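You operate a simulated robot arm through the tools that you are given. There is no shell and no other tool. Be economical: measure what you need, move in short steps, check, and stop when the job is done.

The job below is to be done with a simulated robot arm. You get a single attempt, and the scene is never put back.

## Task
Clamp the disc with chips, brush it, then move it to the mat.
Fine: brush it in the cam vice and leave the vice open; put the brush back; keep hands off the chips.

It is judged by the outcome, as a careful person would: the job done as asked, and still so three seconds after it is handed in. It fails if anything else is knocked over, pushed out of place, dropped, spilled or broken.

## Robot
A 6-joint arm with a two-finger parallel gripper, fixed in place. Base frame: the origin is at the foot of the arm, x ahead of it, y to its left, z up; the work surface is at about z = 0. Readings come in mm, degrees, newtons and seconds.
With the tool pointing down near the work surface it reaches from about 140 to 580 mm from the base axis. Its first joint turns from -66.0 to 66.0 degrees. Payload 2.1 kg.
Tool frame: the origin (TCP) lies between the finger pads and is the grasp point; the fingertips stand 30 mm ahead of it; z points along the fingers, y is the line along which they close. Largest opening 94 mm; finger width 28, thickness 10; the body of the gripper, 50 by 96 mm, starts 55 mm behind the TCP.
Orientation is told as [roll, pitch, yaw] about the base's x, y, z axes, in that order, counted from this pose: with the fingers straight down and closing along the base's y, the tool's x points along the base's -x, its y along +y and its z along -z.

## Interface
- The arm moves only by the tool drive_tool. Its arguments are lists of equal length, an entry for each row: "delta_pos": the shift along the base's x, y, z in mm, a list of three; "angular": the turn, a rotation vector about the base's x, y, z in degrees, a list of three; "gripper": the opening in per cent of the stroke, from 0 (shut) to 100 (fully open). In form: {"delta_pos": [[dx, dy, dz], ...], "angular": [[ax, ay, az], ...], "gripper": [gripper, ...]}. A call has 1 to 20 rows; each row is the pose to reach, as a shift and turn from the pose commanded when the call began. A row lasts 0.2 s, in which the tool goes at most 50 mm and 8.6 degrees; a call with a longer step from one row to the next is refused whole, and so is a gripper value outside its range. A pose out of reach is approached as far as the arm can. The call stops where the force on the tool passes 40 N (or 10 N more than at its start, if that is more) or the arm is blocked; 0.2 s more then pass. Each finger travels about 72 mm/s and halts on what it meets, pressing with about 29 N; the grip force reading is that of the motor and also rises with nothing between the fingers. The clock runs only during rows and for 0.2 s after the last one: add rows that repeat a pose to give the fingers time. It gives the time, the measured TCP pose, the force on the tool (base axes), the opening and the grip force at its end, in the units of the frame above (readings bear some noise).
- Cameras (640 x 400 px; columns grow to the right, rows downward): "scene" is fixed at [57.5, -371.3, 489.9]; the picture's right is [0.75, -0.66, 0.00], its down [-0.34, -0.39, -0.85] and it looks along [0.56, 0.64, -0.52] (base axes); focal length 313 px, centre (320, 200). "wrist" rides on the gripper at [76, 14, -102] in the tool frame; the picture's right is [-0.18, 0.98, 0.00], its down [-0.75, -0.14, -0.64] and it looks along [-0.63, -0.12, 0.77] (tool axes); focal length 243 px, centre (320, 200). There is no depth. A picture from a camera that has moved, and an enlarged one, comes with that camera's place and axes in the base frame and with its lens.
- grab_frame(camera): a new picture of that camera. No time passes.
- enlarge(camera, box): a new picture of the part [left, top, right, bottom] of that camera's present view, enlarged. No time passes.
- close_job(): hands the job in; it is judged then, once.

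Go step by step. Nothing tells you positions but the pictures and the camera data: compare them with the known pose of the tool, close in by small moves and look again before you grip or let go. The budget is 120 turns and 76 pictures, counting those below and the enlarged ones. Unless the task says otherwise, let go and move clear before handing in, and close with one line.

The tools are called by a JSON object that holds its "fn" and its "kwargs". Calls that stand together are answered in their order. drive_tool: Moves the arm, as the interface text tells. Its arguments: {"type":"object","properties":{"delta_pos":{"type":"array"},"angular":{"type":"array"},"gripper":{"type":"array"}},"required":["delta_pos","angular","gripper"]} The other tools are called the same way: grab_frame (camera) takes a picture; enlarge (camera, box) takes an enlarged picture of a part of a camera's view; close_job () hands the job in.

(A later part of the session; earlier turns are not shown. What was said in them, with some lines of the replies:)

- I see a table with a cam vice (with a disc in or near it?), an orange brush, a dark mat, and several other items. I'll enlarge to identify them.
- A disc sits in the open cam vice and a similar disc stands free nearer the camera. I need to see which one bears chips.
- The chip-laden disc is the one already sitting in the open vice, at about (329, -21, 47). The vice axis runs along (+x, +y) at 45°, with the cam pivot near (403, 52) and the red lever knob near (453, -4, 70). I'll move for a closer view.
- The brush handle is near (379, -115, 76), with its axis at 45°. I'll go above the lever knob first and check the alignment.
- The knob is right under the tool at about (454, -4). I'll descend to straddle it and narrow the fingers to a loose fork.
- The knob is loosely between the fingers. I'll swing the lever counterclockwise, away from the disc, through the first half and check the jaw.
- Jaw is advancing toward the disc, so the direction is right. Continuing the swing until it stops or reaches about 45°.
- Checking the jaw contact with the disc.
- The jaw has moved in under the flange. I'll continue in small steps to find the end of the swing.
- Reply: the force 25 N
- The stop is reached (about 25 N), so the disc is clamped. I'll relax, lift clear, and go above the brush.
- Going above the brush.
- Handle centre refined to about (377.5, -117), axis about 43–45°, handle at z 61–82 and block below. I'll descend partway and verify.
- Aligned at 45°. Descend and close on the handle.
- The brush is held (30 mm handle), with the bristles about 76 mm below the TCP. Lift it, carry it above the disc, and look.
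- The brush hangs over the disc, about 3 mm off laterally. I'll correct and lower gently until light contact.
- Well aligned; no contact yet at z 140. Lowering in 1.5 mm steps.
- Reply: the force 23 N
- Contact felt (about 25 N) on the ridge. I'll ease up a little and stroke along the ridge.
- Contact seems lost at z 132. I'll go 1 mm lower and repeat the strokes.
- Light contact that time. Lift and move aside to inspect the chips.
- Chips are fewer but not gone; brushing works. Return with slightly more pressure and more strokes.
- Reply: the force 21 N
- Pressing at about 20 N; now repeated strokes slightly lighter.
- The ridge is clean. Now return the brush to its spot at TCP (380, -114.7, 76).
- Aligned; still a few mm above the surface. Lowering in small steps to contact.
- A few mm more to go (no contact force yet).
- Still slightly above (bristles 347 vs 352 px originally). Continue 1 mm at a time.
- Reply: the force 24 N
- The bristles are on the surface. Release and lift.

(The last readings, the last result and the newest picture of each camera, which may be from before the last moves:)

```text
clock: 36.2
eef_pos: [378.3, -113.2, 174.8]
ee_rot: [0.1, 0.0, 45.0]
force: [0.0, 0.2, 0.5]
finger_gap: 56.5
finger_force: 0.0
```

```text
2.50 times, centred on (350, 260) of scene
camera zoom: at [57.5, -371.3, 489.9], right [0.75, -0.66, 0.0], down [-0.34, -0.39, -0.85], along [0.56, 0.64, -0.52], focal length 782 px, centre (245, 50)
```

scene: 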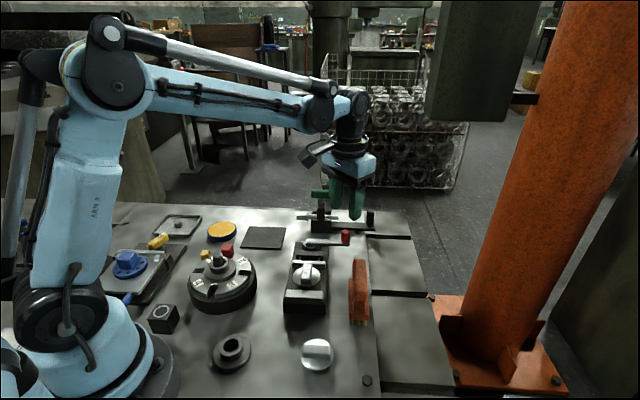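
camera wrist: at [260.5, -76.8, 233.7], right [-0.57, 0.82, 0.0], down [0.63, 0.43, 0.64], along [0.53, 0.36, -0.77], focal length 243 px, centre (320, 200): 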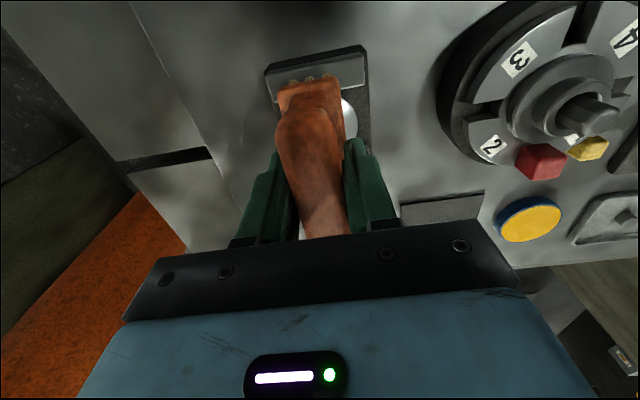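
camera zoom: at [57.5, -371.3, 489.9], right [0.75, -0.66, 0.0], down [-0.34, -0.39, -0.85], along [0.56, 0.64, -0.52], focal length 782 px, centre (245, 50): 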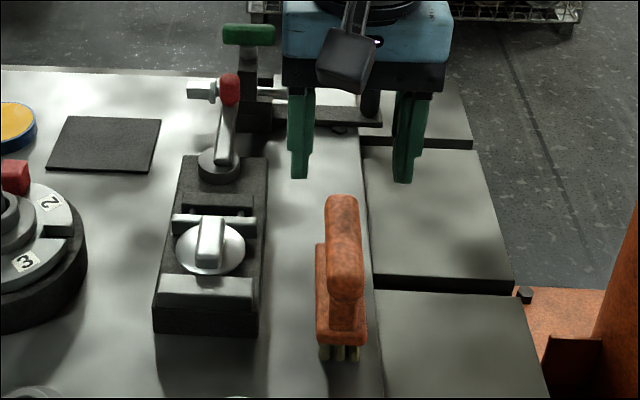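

The brush is back in place. Now back above the lever knob to open the vice.

{"fn": "drive_tool", "kwargs": {"delta_pos": [[0, 0, 35], [13, 37, 35], [26, 74, 35], [40, 110, 35], [53, 147, 35], [66, 184, 35], [77, 217, 35], [77, 217, -10]], "angular": [[0, 0, 0], [0, 0, 0], [0, 0, 0], [0, 0, 0], [0, 0, 0], [0, 0, 0], [0, 0, 0], [0, 0, 0]], "gripper": [60, 60, 60, 50, 45, 45, 45, 45]}}

{"fn": "grab_frame", "kwargs": {"camera": "wrist"}}

```text
clock: 38.0
eef_pos: [457.3, 103.0, 164.2]
ee_rot: [-0.1, -0.1, 45.1]
force: [-0.1, -0.4, -0.3]
finger_gap: 42.5
finger_force: 0.0
```

```text
33 pictures are left
camera wrist: at [392.7, 58.7, 266.5], right [-0.56, 0.83, 0.0], down [0.63, 0.43, 0.64], along [0.53, 0.36, -0.77], focal length 243 px, centre (320, 200)
```

wrist: 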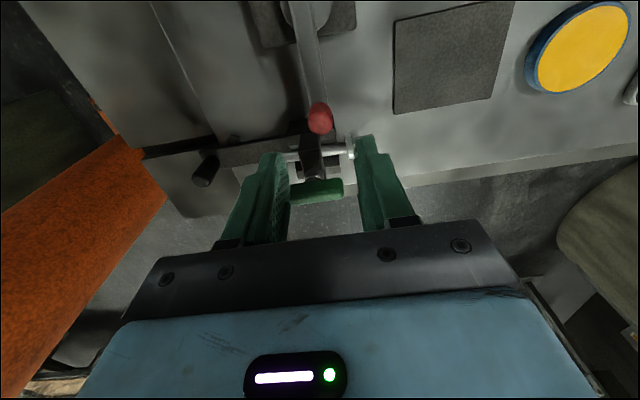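

Knob is under the tool at about (455, 101). Descend and straddle as before.

{"fn": "drive_tool", "kwargs": {"delta_pos": [[-1.5, -1.5, -35], [-1.5, -1.5, -60], [-1.5, -1.5, -72], [-1.5, -1.5, -72], [-1.5, -1.5, -72]], "angular": [[0, 0, 0], [0, 0, 0], [0, 0, 0], [0, 0, 0], [0, 0, 0]], "gripper": [45, 45, 45, 32, 27]}}

{"fn": "grab_frame", "kwargs": {"camera": "wrist"}}

```text
clock: 39.2
eef_pos: [455.0, 101.4, 91.4]
ee_rot: [0.0, 0.1, 45.0]
force: [0.8, 1.0, -0.2]
finger_gap: 25.4
finger_force: 0.1
```

```text
32 pictures are left
camera wrist: at [390.9, 57.4, 194.8], right [-0.57, 0.82, 0.0], down [0.63, 0.43, 0.64], along [0.53, 0.36, -0.77], focal length 243 px, centre (320, 200)
```

wrist: 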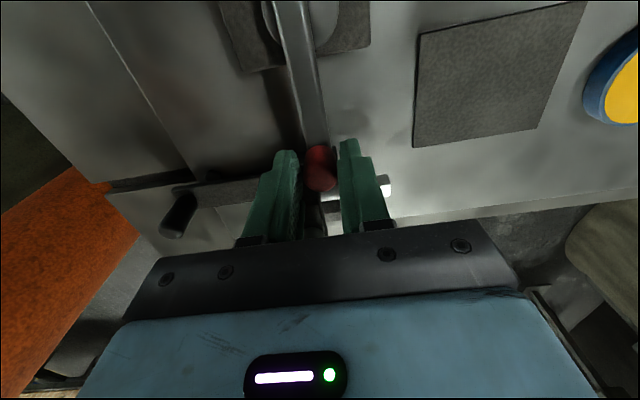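

Knob captured. Swing the lever back clockwise to open.

{"fn": "drive_tool", "kwargs": {"delta_pos": [[5, -2, 0], [9.5, -5, 0], [13.8, -10.9, 0], [17.4, -18, 0], [20.3, -25.4, 0], [22.3, -33.1, 0], [23.6, -41, 0], [24, -48.9, 0], [23.6, -56.8, 0], [22.3, -64.7, 0], [20.3, -72.4, 0], [17.4, -79.8, 0], [13.8, -86.9, 0], [9.5, -93.6, 0], [5, -99, 0], [1, -103, 0]], "angular": [[0, 0, 0], [0, 0, -3], [0, 0, -6], [0, 0, -9], [0, 0, -12], [0, 0, -15], [0, 0, -18], [0, 0, -21], [0, 0, -24], [0, 0, -27], [0, 0, -30], [0, 0, -33], [0, 0, -36], [0, 0, -39], [0, 0, -42], [0, 0, -45]], "gripper": [27, 27, 27, 27, 27, 27, 27, 27, 27, 27, 27, 27, 27, 27, 27, 27]}}

{"fn": "enlarge", "kwargs": {"camera": "scene", "box": [270, 160, 430, 320]}}

```text
clock: 42.6
eef_pos: [457.7, -1.5, 91.5]
ee_rot: [0.0, 0.1, 0.0]
force: [-0.5, 1.5, 0.2]
finger_gap: 26.7
finger_force: 1.0
```

```text
2.50 times, centred on (350, 240) of scene
camera zoom: at [57.5, -371.3, 489.9], right [0.75, -0.66, 0.0], down [-0.34, -0.39, -0.85], along [0.56, 0.64, -0.52], focal length 782 px, centre (245, 100)
```

zoom: 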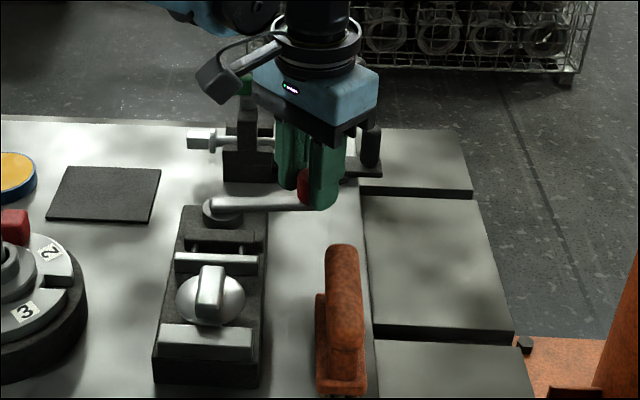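

Jaw is open. A final nudge to the original stop, then lift clear.

{"fn": "drive_tool", "kwargs": {"delta_pos": [[-3, -3, 0], [-6, -6, 0], [-3, -3, 0]], "angular": [[0, 0, 0], [0, 0, 0], [0, 0, 0]], "gripper": [27, 27, 27]}}

{"fn": "drive_tool", "kwargs": {"delta_pos": [[0, 0, 0], [0, 0, 30], [0, 0, 70], [0, 0, 110]], "angular": [[0, 0, 0], [0, 0, 0], [0, 0, 0], [0, 0, 0]], "gripper": [42, 42, 42, 42]}}

{"fn": "enlarge", "kwargs": {"camera": "scene", "box": [270, 180, 370, 310]}}

```text
clock: 43.4
eef_pos: [452.8, -3.9, 91.8]
ee_rot: [0.1, 0.0, -0.1]
force: [-0.1, 0.1, -0.7]
finger_gap: 25.4
finger_force: 0.0
```

```text
clock: 44.4
eef_pos: [454.0, -5.8, 201.8]
ee_rot: [0.0, 0.1, 0.1]
force: [0.7, 0.4, 0.4]
finger_gap: 39.4
finger_force: 0.0
```

```text
3.08 times, centred on (320, 245) of scene
camera zoom: at [57.5, -371.3, 489.9], right [0.75, -0.66, 0.0], down [-0.34, -0.39, -0.85], along [0.56, 0.64, -0.52], focal length 963 px, centre (320, 62)
```

zoom: 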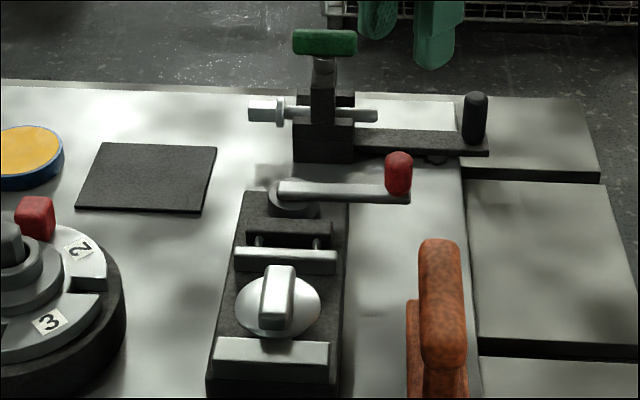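

Vice open and lever home. Now move above the disc with yaw 45° and open fingers to view the ridge.

{"fn": "drive_tool", "kwargs": {"delta_pos": [[-22, -4, 0], [-44, -8, 0], [-66, -12, 0], [-88, -16, 0], [-110, -20, 0], [-132, -23, -20], [-132, -23, -45]], "angular": [[0, 0, 7.5], [0, 0, 15], [0, 0, 22.5], [0, 0, 30], [0, 0, 37.5], [0, 0, 45], [0, 0, 45]], "gripper": [50, 55, 60, 60, 60, 60, 60]}}

{"fn": "grab_frame", "kwargs": {"camera": "wrist"}}

{"fn": "enlarge", "kwargs": {"camera": "wrist", "box": [260, 40, 380, 160]}}

```text
clock: 46.0
eef_pos: [321.5, -27.3, 156.5]
ee_rot: [-0.1, -0.1, 45.1]
force: [-0.5, 0.0, 0.3]
finger_gap: 56.5
finger_force: 0.1
```

```text
29 pictures are left
camera wrist: at [257.6, -71.2, 260.0], right [-0.57, 0.82, 0.0], down [0.63, 0.43, 0.64], along [0.53, 0.36, -0.77], focal length 243 px, centre (320, 200)
```

wrist: 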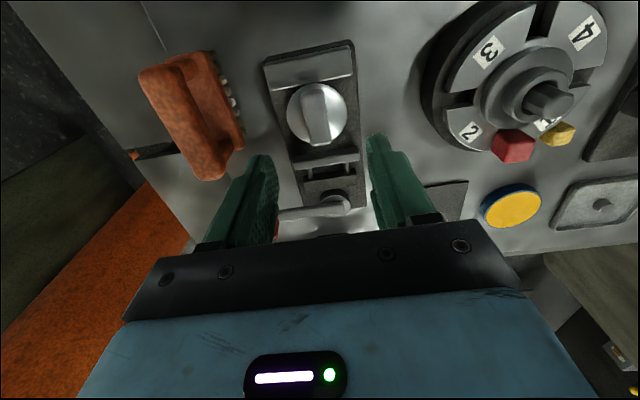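

```text
3.33 times, centred on (320, 100) of wrist
camera zoom: at [257.6, -71.2, 260.0], right [-0.57, 0.82, 0.0], down [0.63, 0.43, 0.64], along [0.53, 0.36, -0.77], focal length 809 px, centre (320, 533)
```

zoom: 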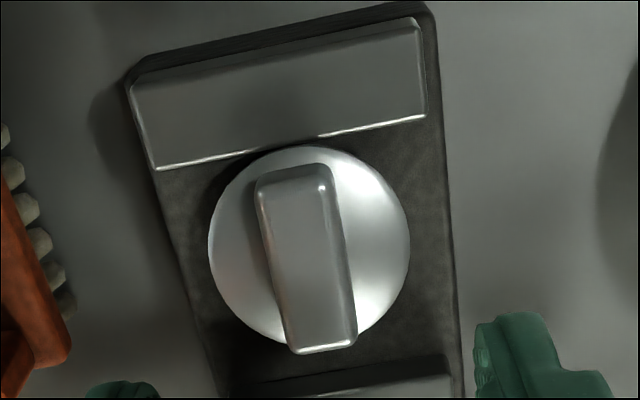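

Ridge is clean, centred at about (326, -28.5), axis ~45°. Shift and lower so the fingertips stop just above the flange.

{"fn": "drive_tool", "kwargs": {"delta_pos": [[4.5, -1.5, -35], [4.5, -1.5, -62], [4.5, -1.5, -70]], "angular": [[0, 0, 0], [0, 0, 0], [0, 0, 0]], "gripper": [60, 60, 60]}}

{"fn": "grab_frame", "kwargs": {"camera": "wrist"}}

{"fn": "enlarge", "kwargs": {"camera": "scene", "box": [280, 230, 350, 310]}}

```text
clock: 46.8
eef_pos: [326.1, -28.3, 87.4]
ee_rot: [0.0, 0.1, 45.1]
force: [0.5, 0.2, 0.5]
finger_gap: 56.5
finger_force: 0.1
```

```text
27 pictures are left
camera wrist: at [262.4, -71.8, 190.2], right [-0.57, 0.82, 0.0], down [0.63, 0.43, 0.64], along [0.53, 0.36, -0.77], focal length 243 px, centre (320, 200)
```

wrist: 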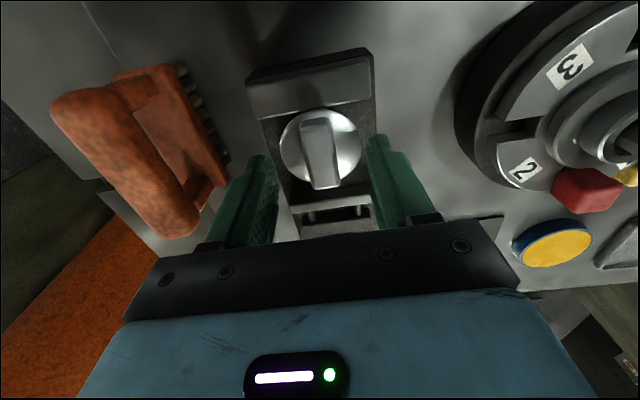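

```text
5.00 times, centred on (315, 270) of scene
camera zoom: at [57.5, -371.3, 489.9], right [0.75, -0.66, 0.0], down [-0.34, -0.39, -0.85], along [0.56, 0.64, -0.52], focal length 1564 px, centre (345, -150)
```

zoom: 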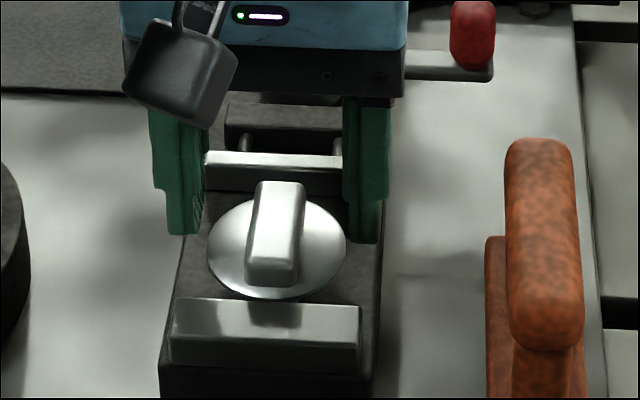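

Centred. Lower in small steps watching for flange contact.

{"fn": "drive_tool", "kwargs": {"delta_pos": [[0, 0, -3], [0, 0, -5], [0, 0, -7], [0, 0, -9]], "angular": [[0, 0, 0], [0, 0, 0], [0, 0, 0], [0, 0, 0]], "gripper": [60, 55, 50, 50]}}

{"fn": "enlarge", "kwargs": {"camera": "scene", "box": [280, 230, 350, 310]}}

{"fn": "enlarge", "kwargs": {"camera": "wrist", "box": [240, 80, 400, 220]}}

```text
clock: 47.8
eef_pos: [327.0, -28.6, 77.1]
ee_rot: [0.0, 0.0, 45.1]
force: [0.3, 1.0, -0.7]
finger_gap: 47.2
finger_force: 0.0
```

```text
5.00 times, centred on (315, 270) of scene
camera zoom: at [57.5, -371.3, 489.9], right [0.75, -0.66, 0.0], down [-0.34, -0.39, -0.85], along [0.56, 0.64, -0.52], focal length 1564 px, centre (345, -150)
```

zoom: 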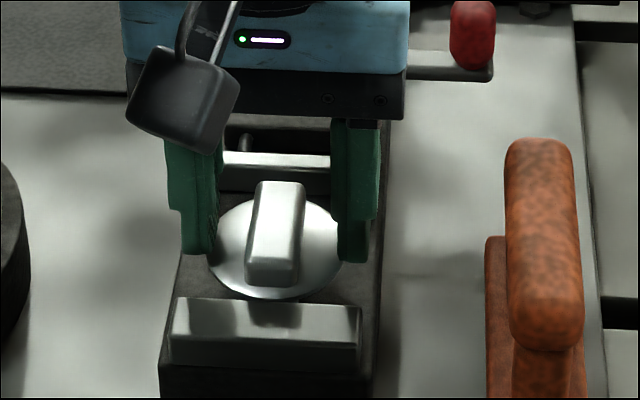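

```text
2.86 times, centred on (320, 150) of wrist
camera zoom: at [262.1, -72.7, 181.1], right [-0.56, 0.83, 0.0], down [0.63, 0.43, 0.64], along [0.53, 0.36, -0.77], focal length 693 px, centre (320, 343)
```

zoom: 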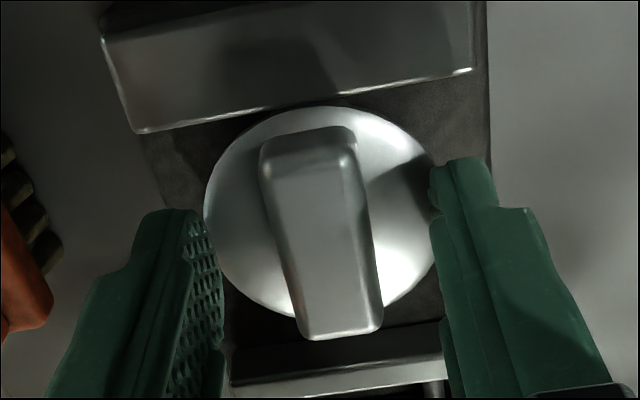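

Fingers flank the ridge. Raise 1.5 mm for flange clearance and close slowly.

{"fn": "drive_tool", "kwargs": {"delta_pos": [[0, 0, 1.5], [0, 0, 1.5], [0, 0, 1.5], [0, 0, 1.5], [0, 0, 1.5]], "angular": [[0, 0, 0], [0, 0, 0], [0, 0, 0], [0, 0, 0], [0, 0, 0]], "gripper": [40, 30, 20, 10, 0]}}

{"fn": "enlarge", "kwargs": {"camera": "scene", "box": [280, 230, 350, 310]}}

{"fn": "enlarge", "kwargs": {"camera": "wrist", "box": [240, 80, 400, 220]}}

```text
clock: 49.0
eef_pos: [327.2, -29.9, 78.5]
ee_rot: [0.1, 0.1, 45.0]
force: [-2.1, 0.9, 4.2]
finger_gap: 19.7
finger_force: 28.7
```

```text
5.00 times, centred on (315, 270) of scene
camera zoom: at [57.5, -371.3, 489.9], right [0.75, -0.66, 0.0], down [-0.34, -0.39, -0.85], along [0.56, 0.64, -0.52], focal length 1564 px, centre (345, -150)
```

zoom: 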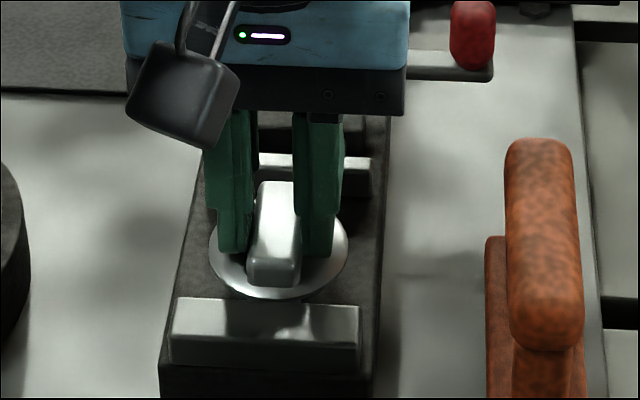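

```text
2.86 times, centred on (320, 150) of wrist
camera zoom: at [262.2, -72.7, 182.8], right [-0.57, 0.82, 0.0], down [0.63, 0.43, 0.64], along [0.53, 0.36, -0.77], focal length 693 px, centre (320, 343)
```

zoom: 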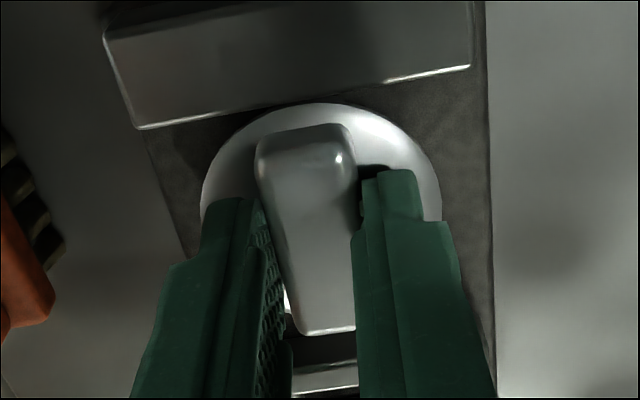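

Gripped on the ridge. Lift straight up slowly.

{"fn": "drive_tool", "kwargs": {"delta_pos": [[0, 0, 10], [0, 0, 25], [0, 0, 45], [0, 0, 70], [0, 0, 90]], "angular": [[0, 0, 0], [0, 0, 0], [0, 0, 0], [0, 0, 0], [0, 0, 0]], "gripper": [0, 0, 0, 0, 0]}}

{"fn": "enlarge", "kwargs": {"camera": "scene", "box": [230, 160, 390, 320]}}

{"fn": "grab_frame", "kwargs": {"camera": "wrist"}}

```text
clock: 50.2
eef_pos: [325.4, -28.2, 169.8]
ee_rot: [0.1, 0.1, 45.1]
force: [-1.1, 0.3, -1.4]
finger_gap: 19.4
finger_force: 29.0
```

```text
2.50 times, centred on (310, 240) of scene
camera zoom: at [57.5, -371.3, 489.9], right [0.75, -0.66, 0.0], down [-0.34, -0.39, -0.85], along [0.56, 0.64, -0.52], focal length 782 px, centre (345, 100)
```

zoom: 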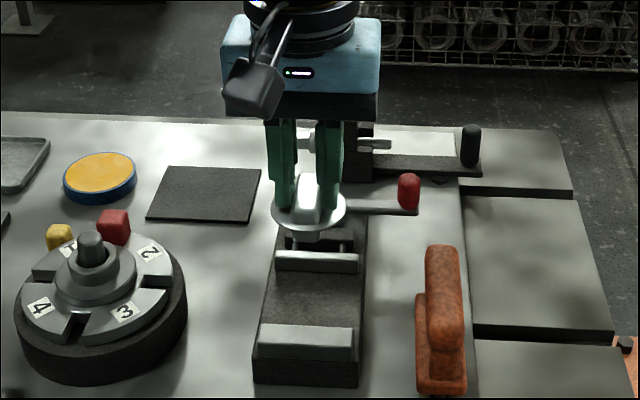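

```text
20 pictures are left
camera wrist: at [261.7, -72.5, 273.3], right [-0.56, 0.83, 0.0], down [0.63, 0.43, 0.64], along [0.53, 0.36, -0.77], focal length 243 px, centre (320, 200)
```

wrist: 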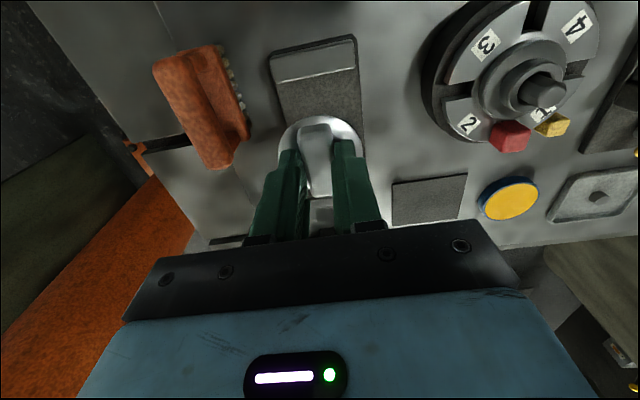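

The disc is held, and the mat centre is about (363, 184.5). Carry it over at height.

{"fn": "drive_tool", "kwargs": {"delta_pos": [[6, 35, 0], [13, 71, 0], [19, 107, 0], [25, 142, 0], [31, 178, 0], [37.6, 212.7, 0], [37.6, 212.7, -30]], "angular": [[0, 0, 0], [0, 0, 0], [0, 0, 0], [0, 0, 0], [0, 0, 0], [0, 0, 0], [0, 0, 0]], "gripper": [0, 0, 0, 0, 0, 0, 0]}}

{"fn": "enlarge", "kwargs": {"camera": "scene", "box": [210, 150, 350, 290]}}

{"fn": "grab_frame", "kwargs": {"camera": "wrist"}}

```text
clock: 51.8
eef_pos: [363.1, 183.5, 138.9]
ee_rot: [-0.1, -0.1, 45.0]
force: [0.1, -0.1, -2.4]
finger_gap: 19.5
finger_force: 28.1
```

```text
2.86 times, centred on (280, 220) of scene
camera zoom: at [57.6, -371.3, 489.9], right [0.75, -0.66, 0.0], down [-0.34, -0.39, -0.85], along [0.56, 0.64, -0.52], focal length 894 px, centre (434, 143)
```

zoom: 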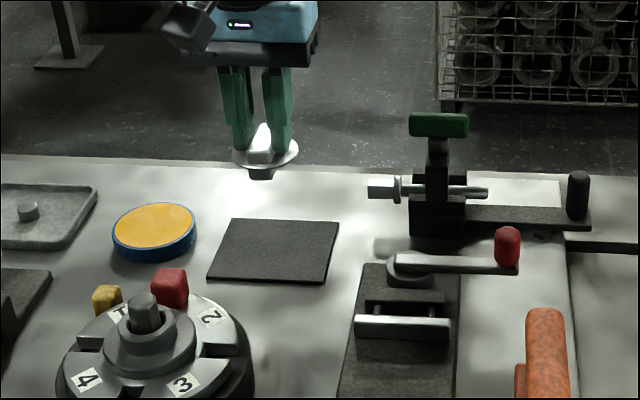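

```text
18 pictures are left
camera wrist: at [298.9, 140.2, 241.6], right [-0.56, 0.83, 0.0], down [0.63, 0.43, 0.64], along [0.53, 0.36, -0.77], focal length 243 px, centre (320, 200)
```

wrist: 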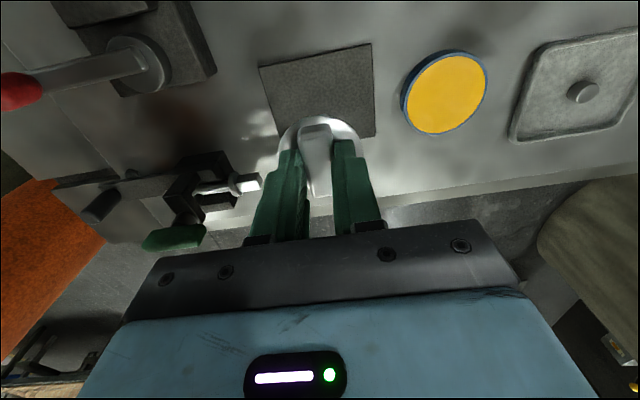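

Over the mat. Lower to about z 80 and check.

{"fn": "drive_tool", "kwargs": {"delta_pos": [[0, 0, -25], [0, 0, -45], [0, 0, -58]], "angular": [[0, 0, 0], [0, 0, 0], [0, 0, 0]], "gripper": [0, 0, 0]}}

{"fn": "enlarge", "kwargs": {"camera": "scene", "box": [225, 190, 315, 270]}}

{"fn": "grab_frame", "kwargs": {"camera": "wrist"}}

```text
clock: 52.6
eef_pos: [363.8, 185.6, 81.8]
ee_rot: [0.0, 0.0, 45.1]
force: [0.0, -0.4, -3.3]
finger_gap: 19.4
finger_force: 29.2
```

```text
5.00 times, centred on (270, 230) of scene
camera zoom: at [57.5, -371.3, 489.9], right [0.75, -0.66, 0.0], down [-0.34, -0.39, -0.85], along [0.56, 0.64, -0.52], focal length 1564 px, centre (570, 50)
```

zoom: 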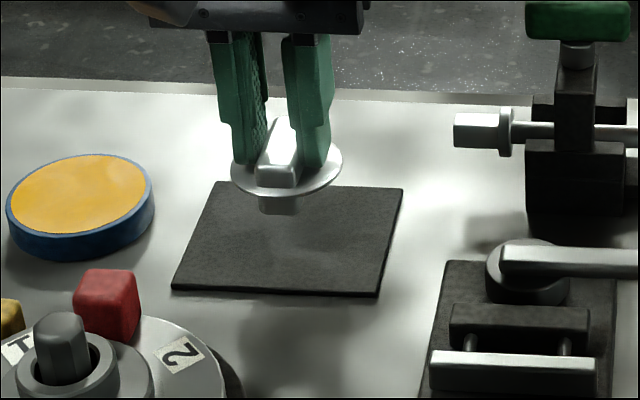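

```text
16 pictures are left
camera wrist: at [299.6, 140.6, 184.2], right [-0.57, 0.82, 0.0], down [0.63, 0.43, 0.64], along [0.53, 0.36, -0.77], focal length 243 px, centre (320, 200)
```

wrist: 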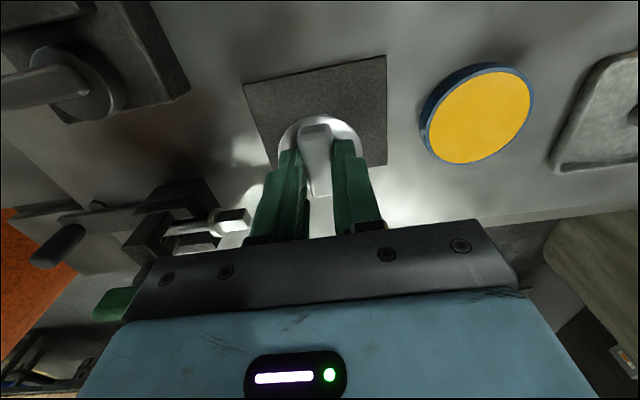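

TCP sits over the mat centre. I'll zoom on the stem to judge its height and any tilt.

{"fn": "enlarge", "kwargs": {"camera": "scene", "box": [250, 205, 290, 245]}}

```text
10.00 times, centred on (270, 225) of scene
camera zoom: at [57.5, -371.3, 489.9], right [0.75, -0.66, 0.0], down [-0.34, -0.39, -0.85], along [0.56, 0.64, -0.52], focal length 3129 px, centre (820, -50)
```

zoom: 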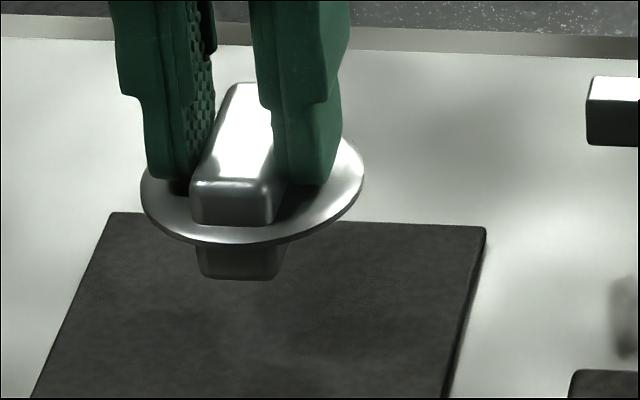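

The part has a matching bar underneath, so it will stand stably; its base is now about 30 mm up. Lowering to near contact.

{"fn": "drive_tool", "kwargs": {"delta_pos": [[0, 0, -10], [0, 0, -18], [0, 0, -21]], "angular": [[0, 0, 0], [0, 0, 0], [0, 0, 0]], "gripper": [0, 0, 0]}}

{"fn": "enlarge", "kwargs": {"camera": "scene", "box": [240, 210, 290, 260]}}

```text
clock: 53.4
eef_pos: [363.1, 183.3, 60.6]
ee_rot: [0.1, 0.0, 44.9]
force: [0.7, 0.7, -1.4]
finger_gap: 19.5
finger_force: 28.8
```

```text
8.00 times, centred on (265, 235) of scene
camera zoom: at [57.5, -371.3, 489.9], right [0.75, -0.66, 0.0], down [-0.34, -0.39, -0.85], along [0.56, 0.64, -0.52], focal length 2503 px, centre (760, -80)
```

zoom: 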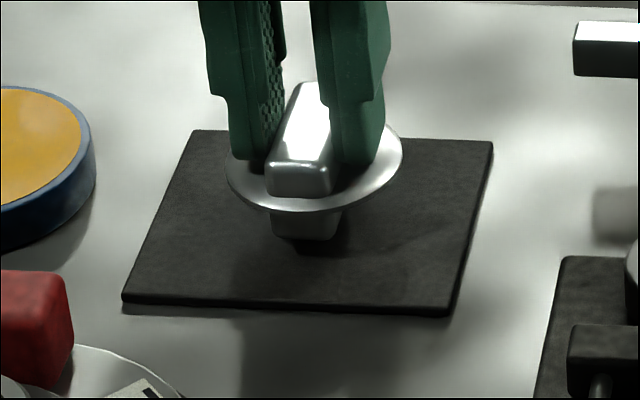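

Close to the mat; lowering in 1 mm steps to contact.

{"fn": "drive_tool", "kwargs": {"delta_pos": [[0, 0, -1], [0, 0, -2], [0, 0, -3], [0, 0, -4], [0, 0, -5]], "angular": [[0, 0, 0], [0, 0, 0], [0, 0, 0], [0, 0, 0], [0, 0, 0]], "gripper": [0, 0, 0, 0, 0]}}

```text
clock: 54.6
eef_pos: [364.5, 184.3, 55.4]
ee_rot: [0.0, 0.0, 45.0]
force: [0.0, 0.6, -2.7]
finger_gap: 19.5
finger_force: 29.1
```

{"fn": "drive_tool", "kwargs": {"delta_pos": [[0, 0, -1], [0, 0, -2], [0, 0, -3]], "angular": [[0, 0, 0], [0, 0, 0], [0, 0, 0]], "gripper": [0, 0, 0]}}

{"fn": "enlarge", "kwargs": {"camera": "scene", "box": [240, 210, 290, 260]}}

```text
clock: 55.4
eef_pos: [363.7, 185.1, 52.5]
ee_rot: [0.0, -0.1, 45.0]
force: [0.5, 0.2, 20.8]
finger_gap: 19.9
finger_force: 28.7
```

```text
8.00 times, centred on (265, 235) of scene
camera zoom: at [57.5, -371.3, 489.9], right [0.75, -0.66, 0.0], down [-0.34, -0.39, -0.85], along [0.56, 0.64, -0.52], focal length 2503 px, centre (760, -80)
```

zoom: 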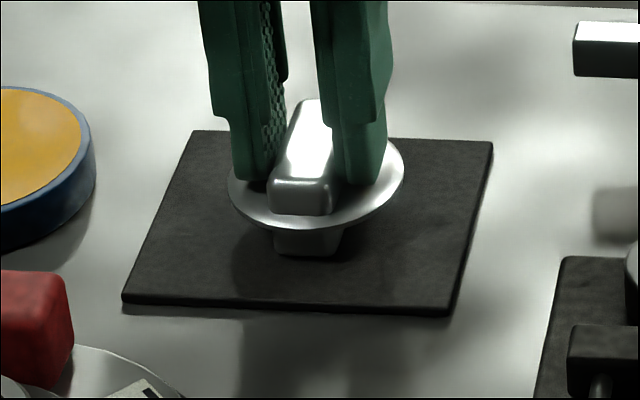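

It rests on the mat. Release and lift clear.

{"fn": "drive_tool", "kwargs": {"delta_pos": [[0, 0, 0.7], [0, 0, 0.8], [0, 0, 1], [0, 0, 1.5], [0, 0, 20], [0, 0, 60], [0, 0, 105]], "angular": [[0, 0, 0], [0, 0, 0], [0, 0, 0], [0, 0, 0], [0, 0, 0], [0, 0, 0], [0, 0, 0]], "gripper": [15, 35, 50, 60, 60, 60, 60]}}

{"fn": "drive_tool", "kwargs": {"delta_pos": [[-10, -15, 40], [-20, -30, 80]], "angular": [[0, 0, 0], [0, 0, 0]], "gripper": [60, 60]}}

{"fn": "grab_frame", "kwargs": {"camera": "scene"}}

{"fn": "enlarge", "kwargs": {"camera": "scene", "box": [220, 180, 400, 340]}}

{"fn": "grab_frame", "kwargs": {"camera": "wrist"}}

```text
clock: 57.0
eef_pos: [364.3, 183.8, 156.9]
ee_rot: [0.0, 0.0, 45.0]
force: [-0.1, -0.3, 0.0]
finger_gap: 56.5
finger_force: 0.2
```

```text
clock: 57.6
eef_pos: [343.8, 154.2, 237.1]
ee_rot: [0.0, 0.0, 45.0]
force: [0.8, 0.1, 0.3]
finger_gap: 56.5
finger_force: 0.0
```

```text
12 pictures are left
```

scene: 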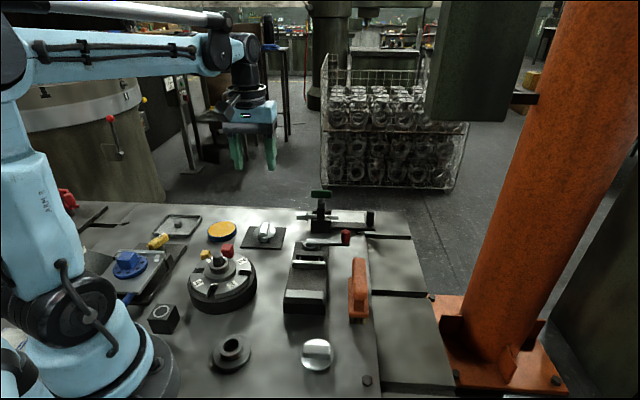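

```text
2.50 times, centred on (310, 260) of scene
camera zoom: at [57.5, -371.3, 489.9], right [0.75, -0.66, 0.0], down [-0.34, -0.39, -0.85], along [0.56, 0.64, -0.52], focal length 782 px, centre (345, 50)
```

zoom: 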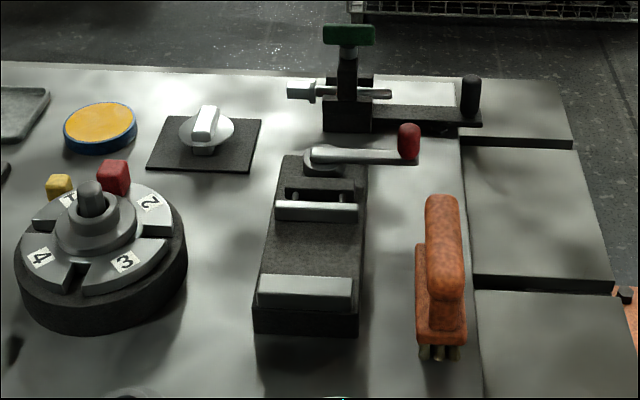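

```text
10 pictures are left
camera wrist: at [280.1, 109.0, 341.1], right [-0.57, 0.82, 0.0], down [0.63, 0.43, 0.64], along [0.53, 0.36, -0.77], focal length 243 px, centre (320, 200)
```

wrist: 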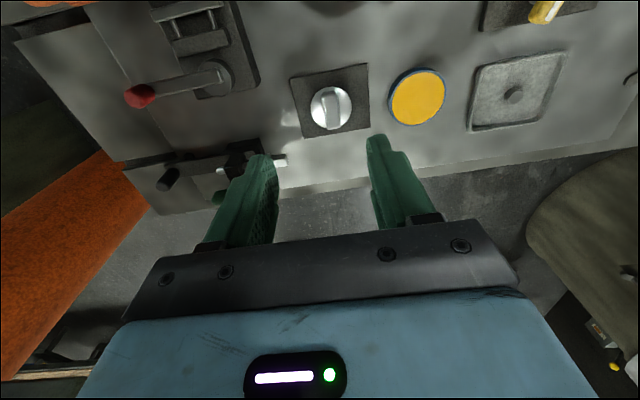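

The disc is on the mat, the vice is open and the brush is back. One last look at the disc.

{"fn": "enlarge", "kwargs": {"camera": "scene", "box": [240, 210, 290, 260]}}

```text
8.00 times, centred on (265, 235) of scene
camera zoom: at [57.5, -371.3, 489.9], right [0.75, -0.66, 0.0], down [-0.34, -0.39, -0.85], along [0.56, 0.64, -0.52], focal length 2503 px, centre (760, -80)
```

zoom: 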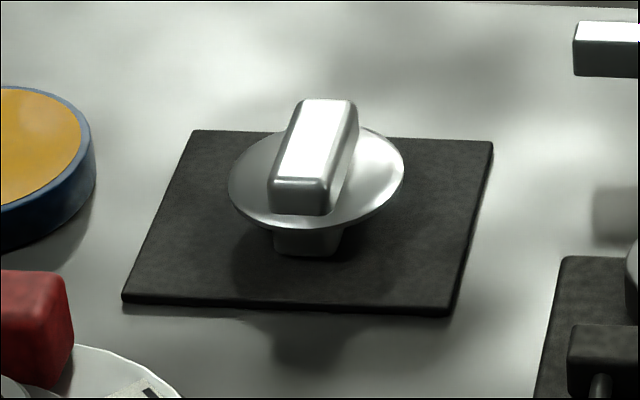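

The disc stands clean and stable on the mat, and the arm is clear. Handing in.

{"fn": "close_job", "kwargs": {}}

```text
The job is handed in.
```

The disc was clamped in the cam vice, brushed until no chips were visible, and moved to the centre of the mat; the brush is back in its place and the vice is open.
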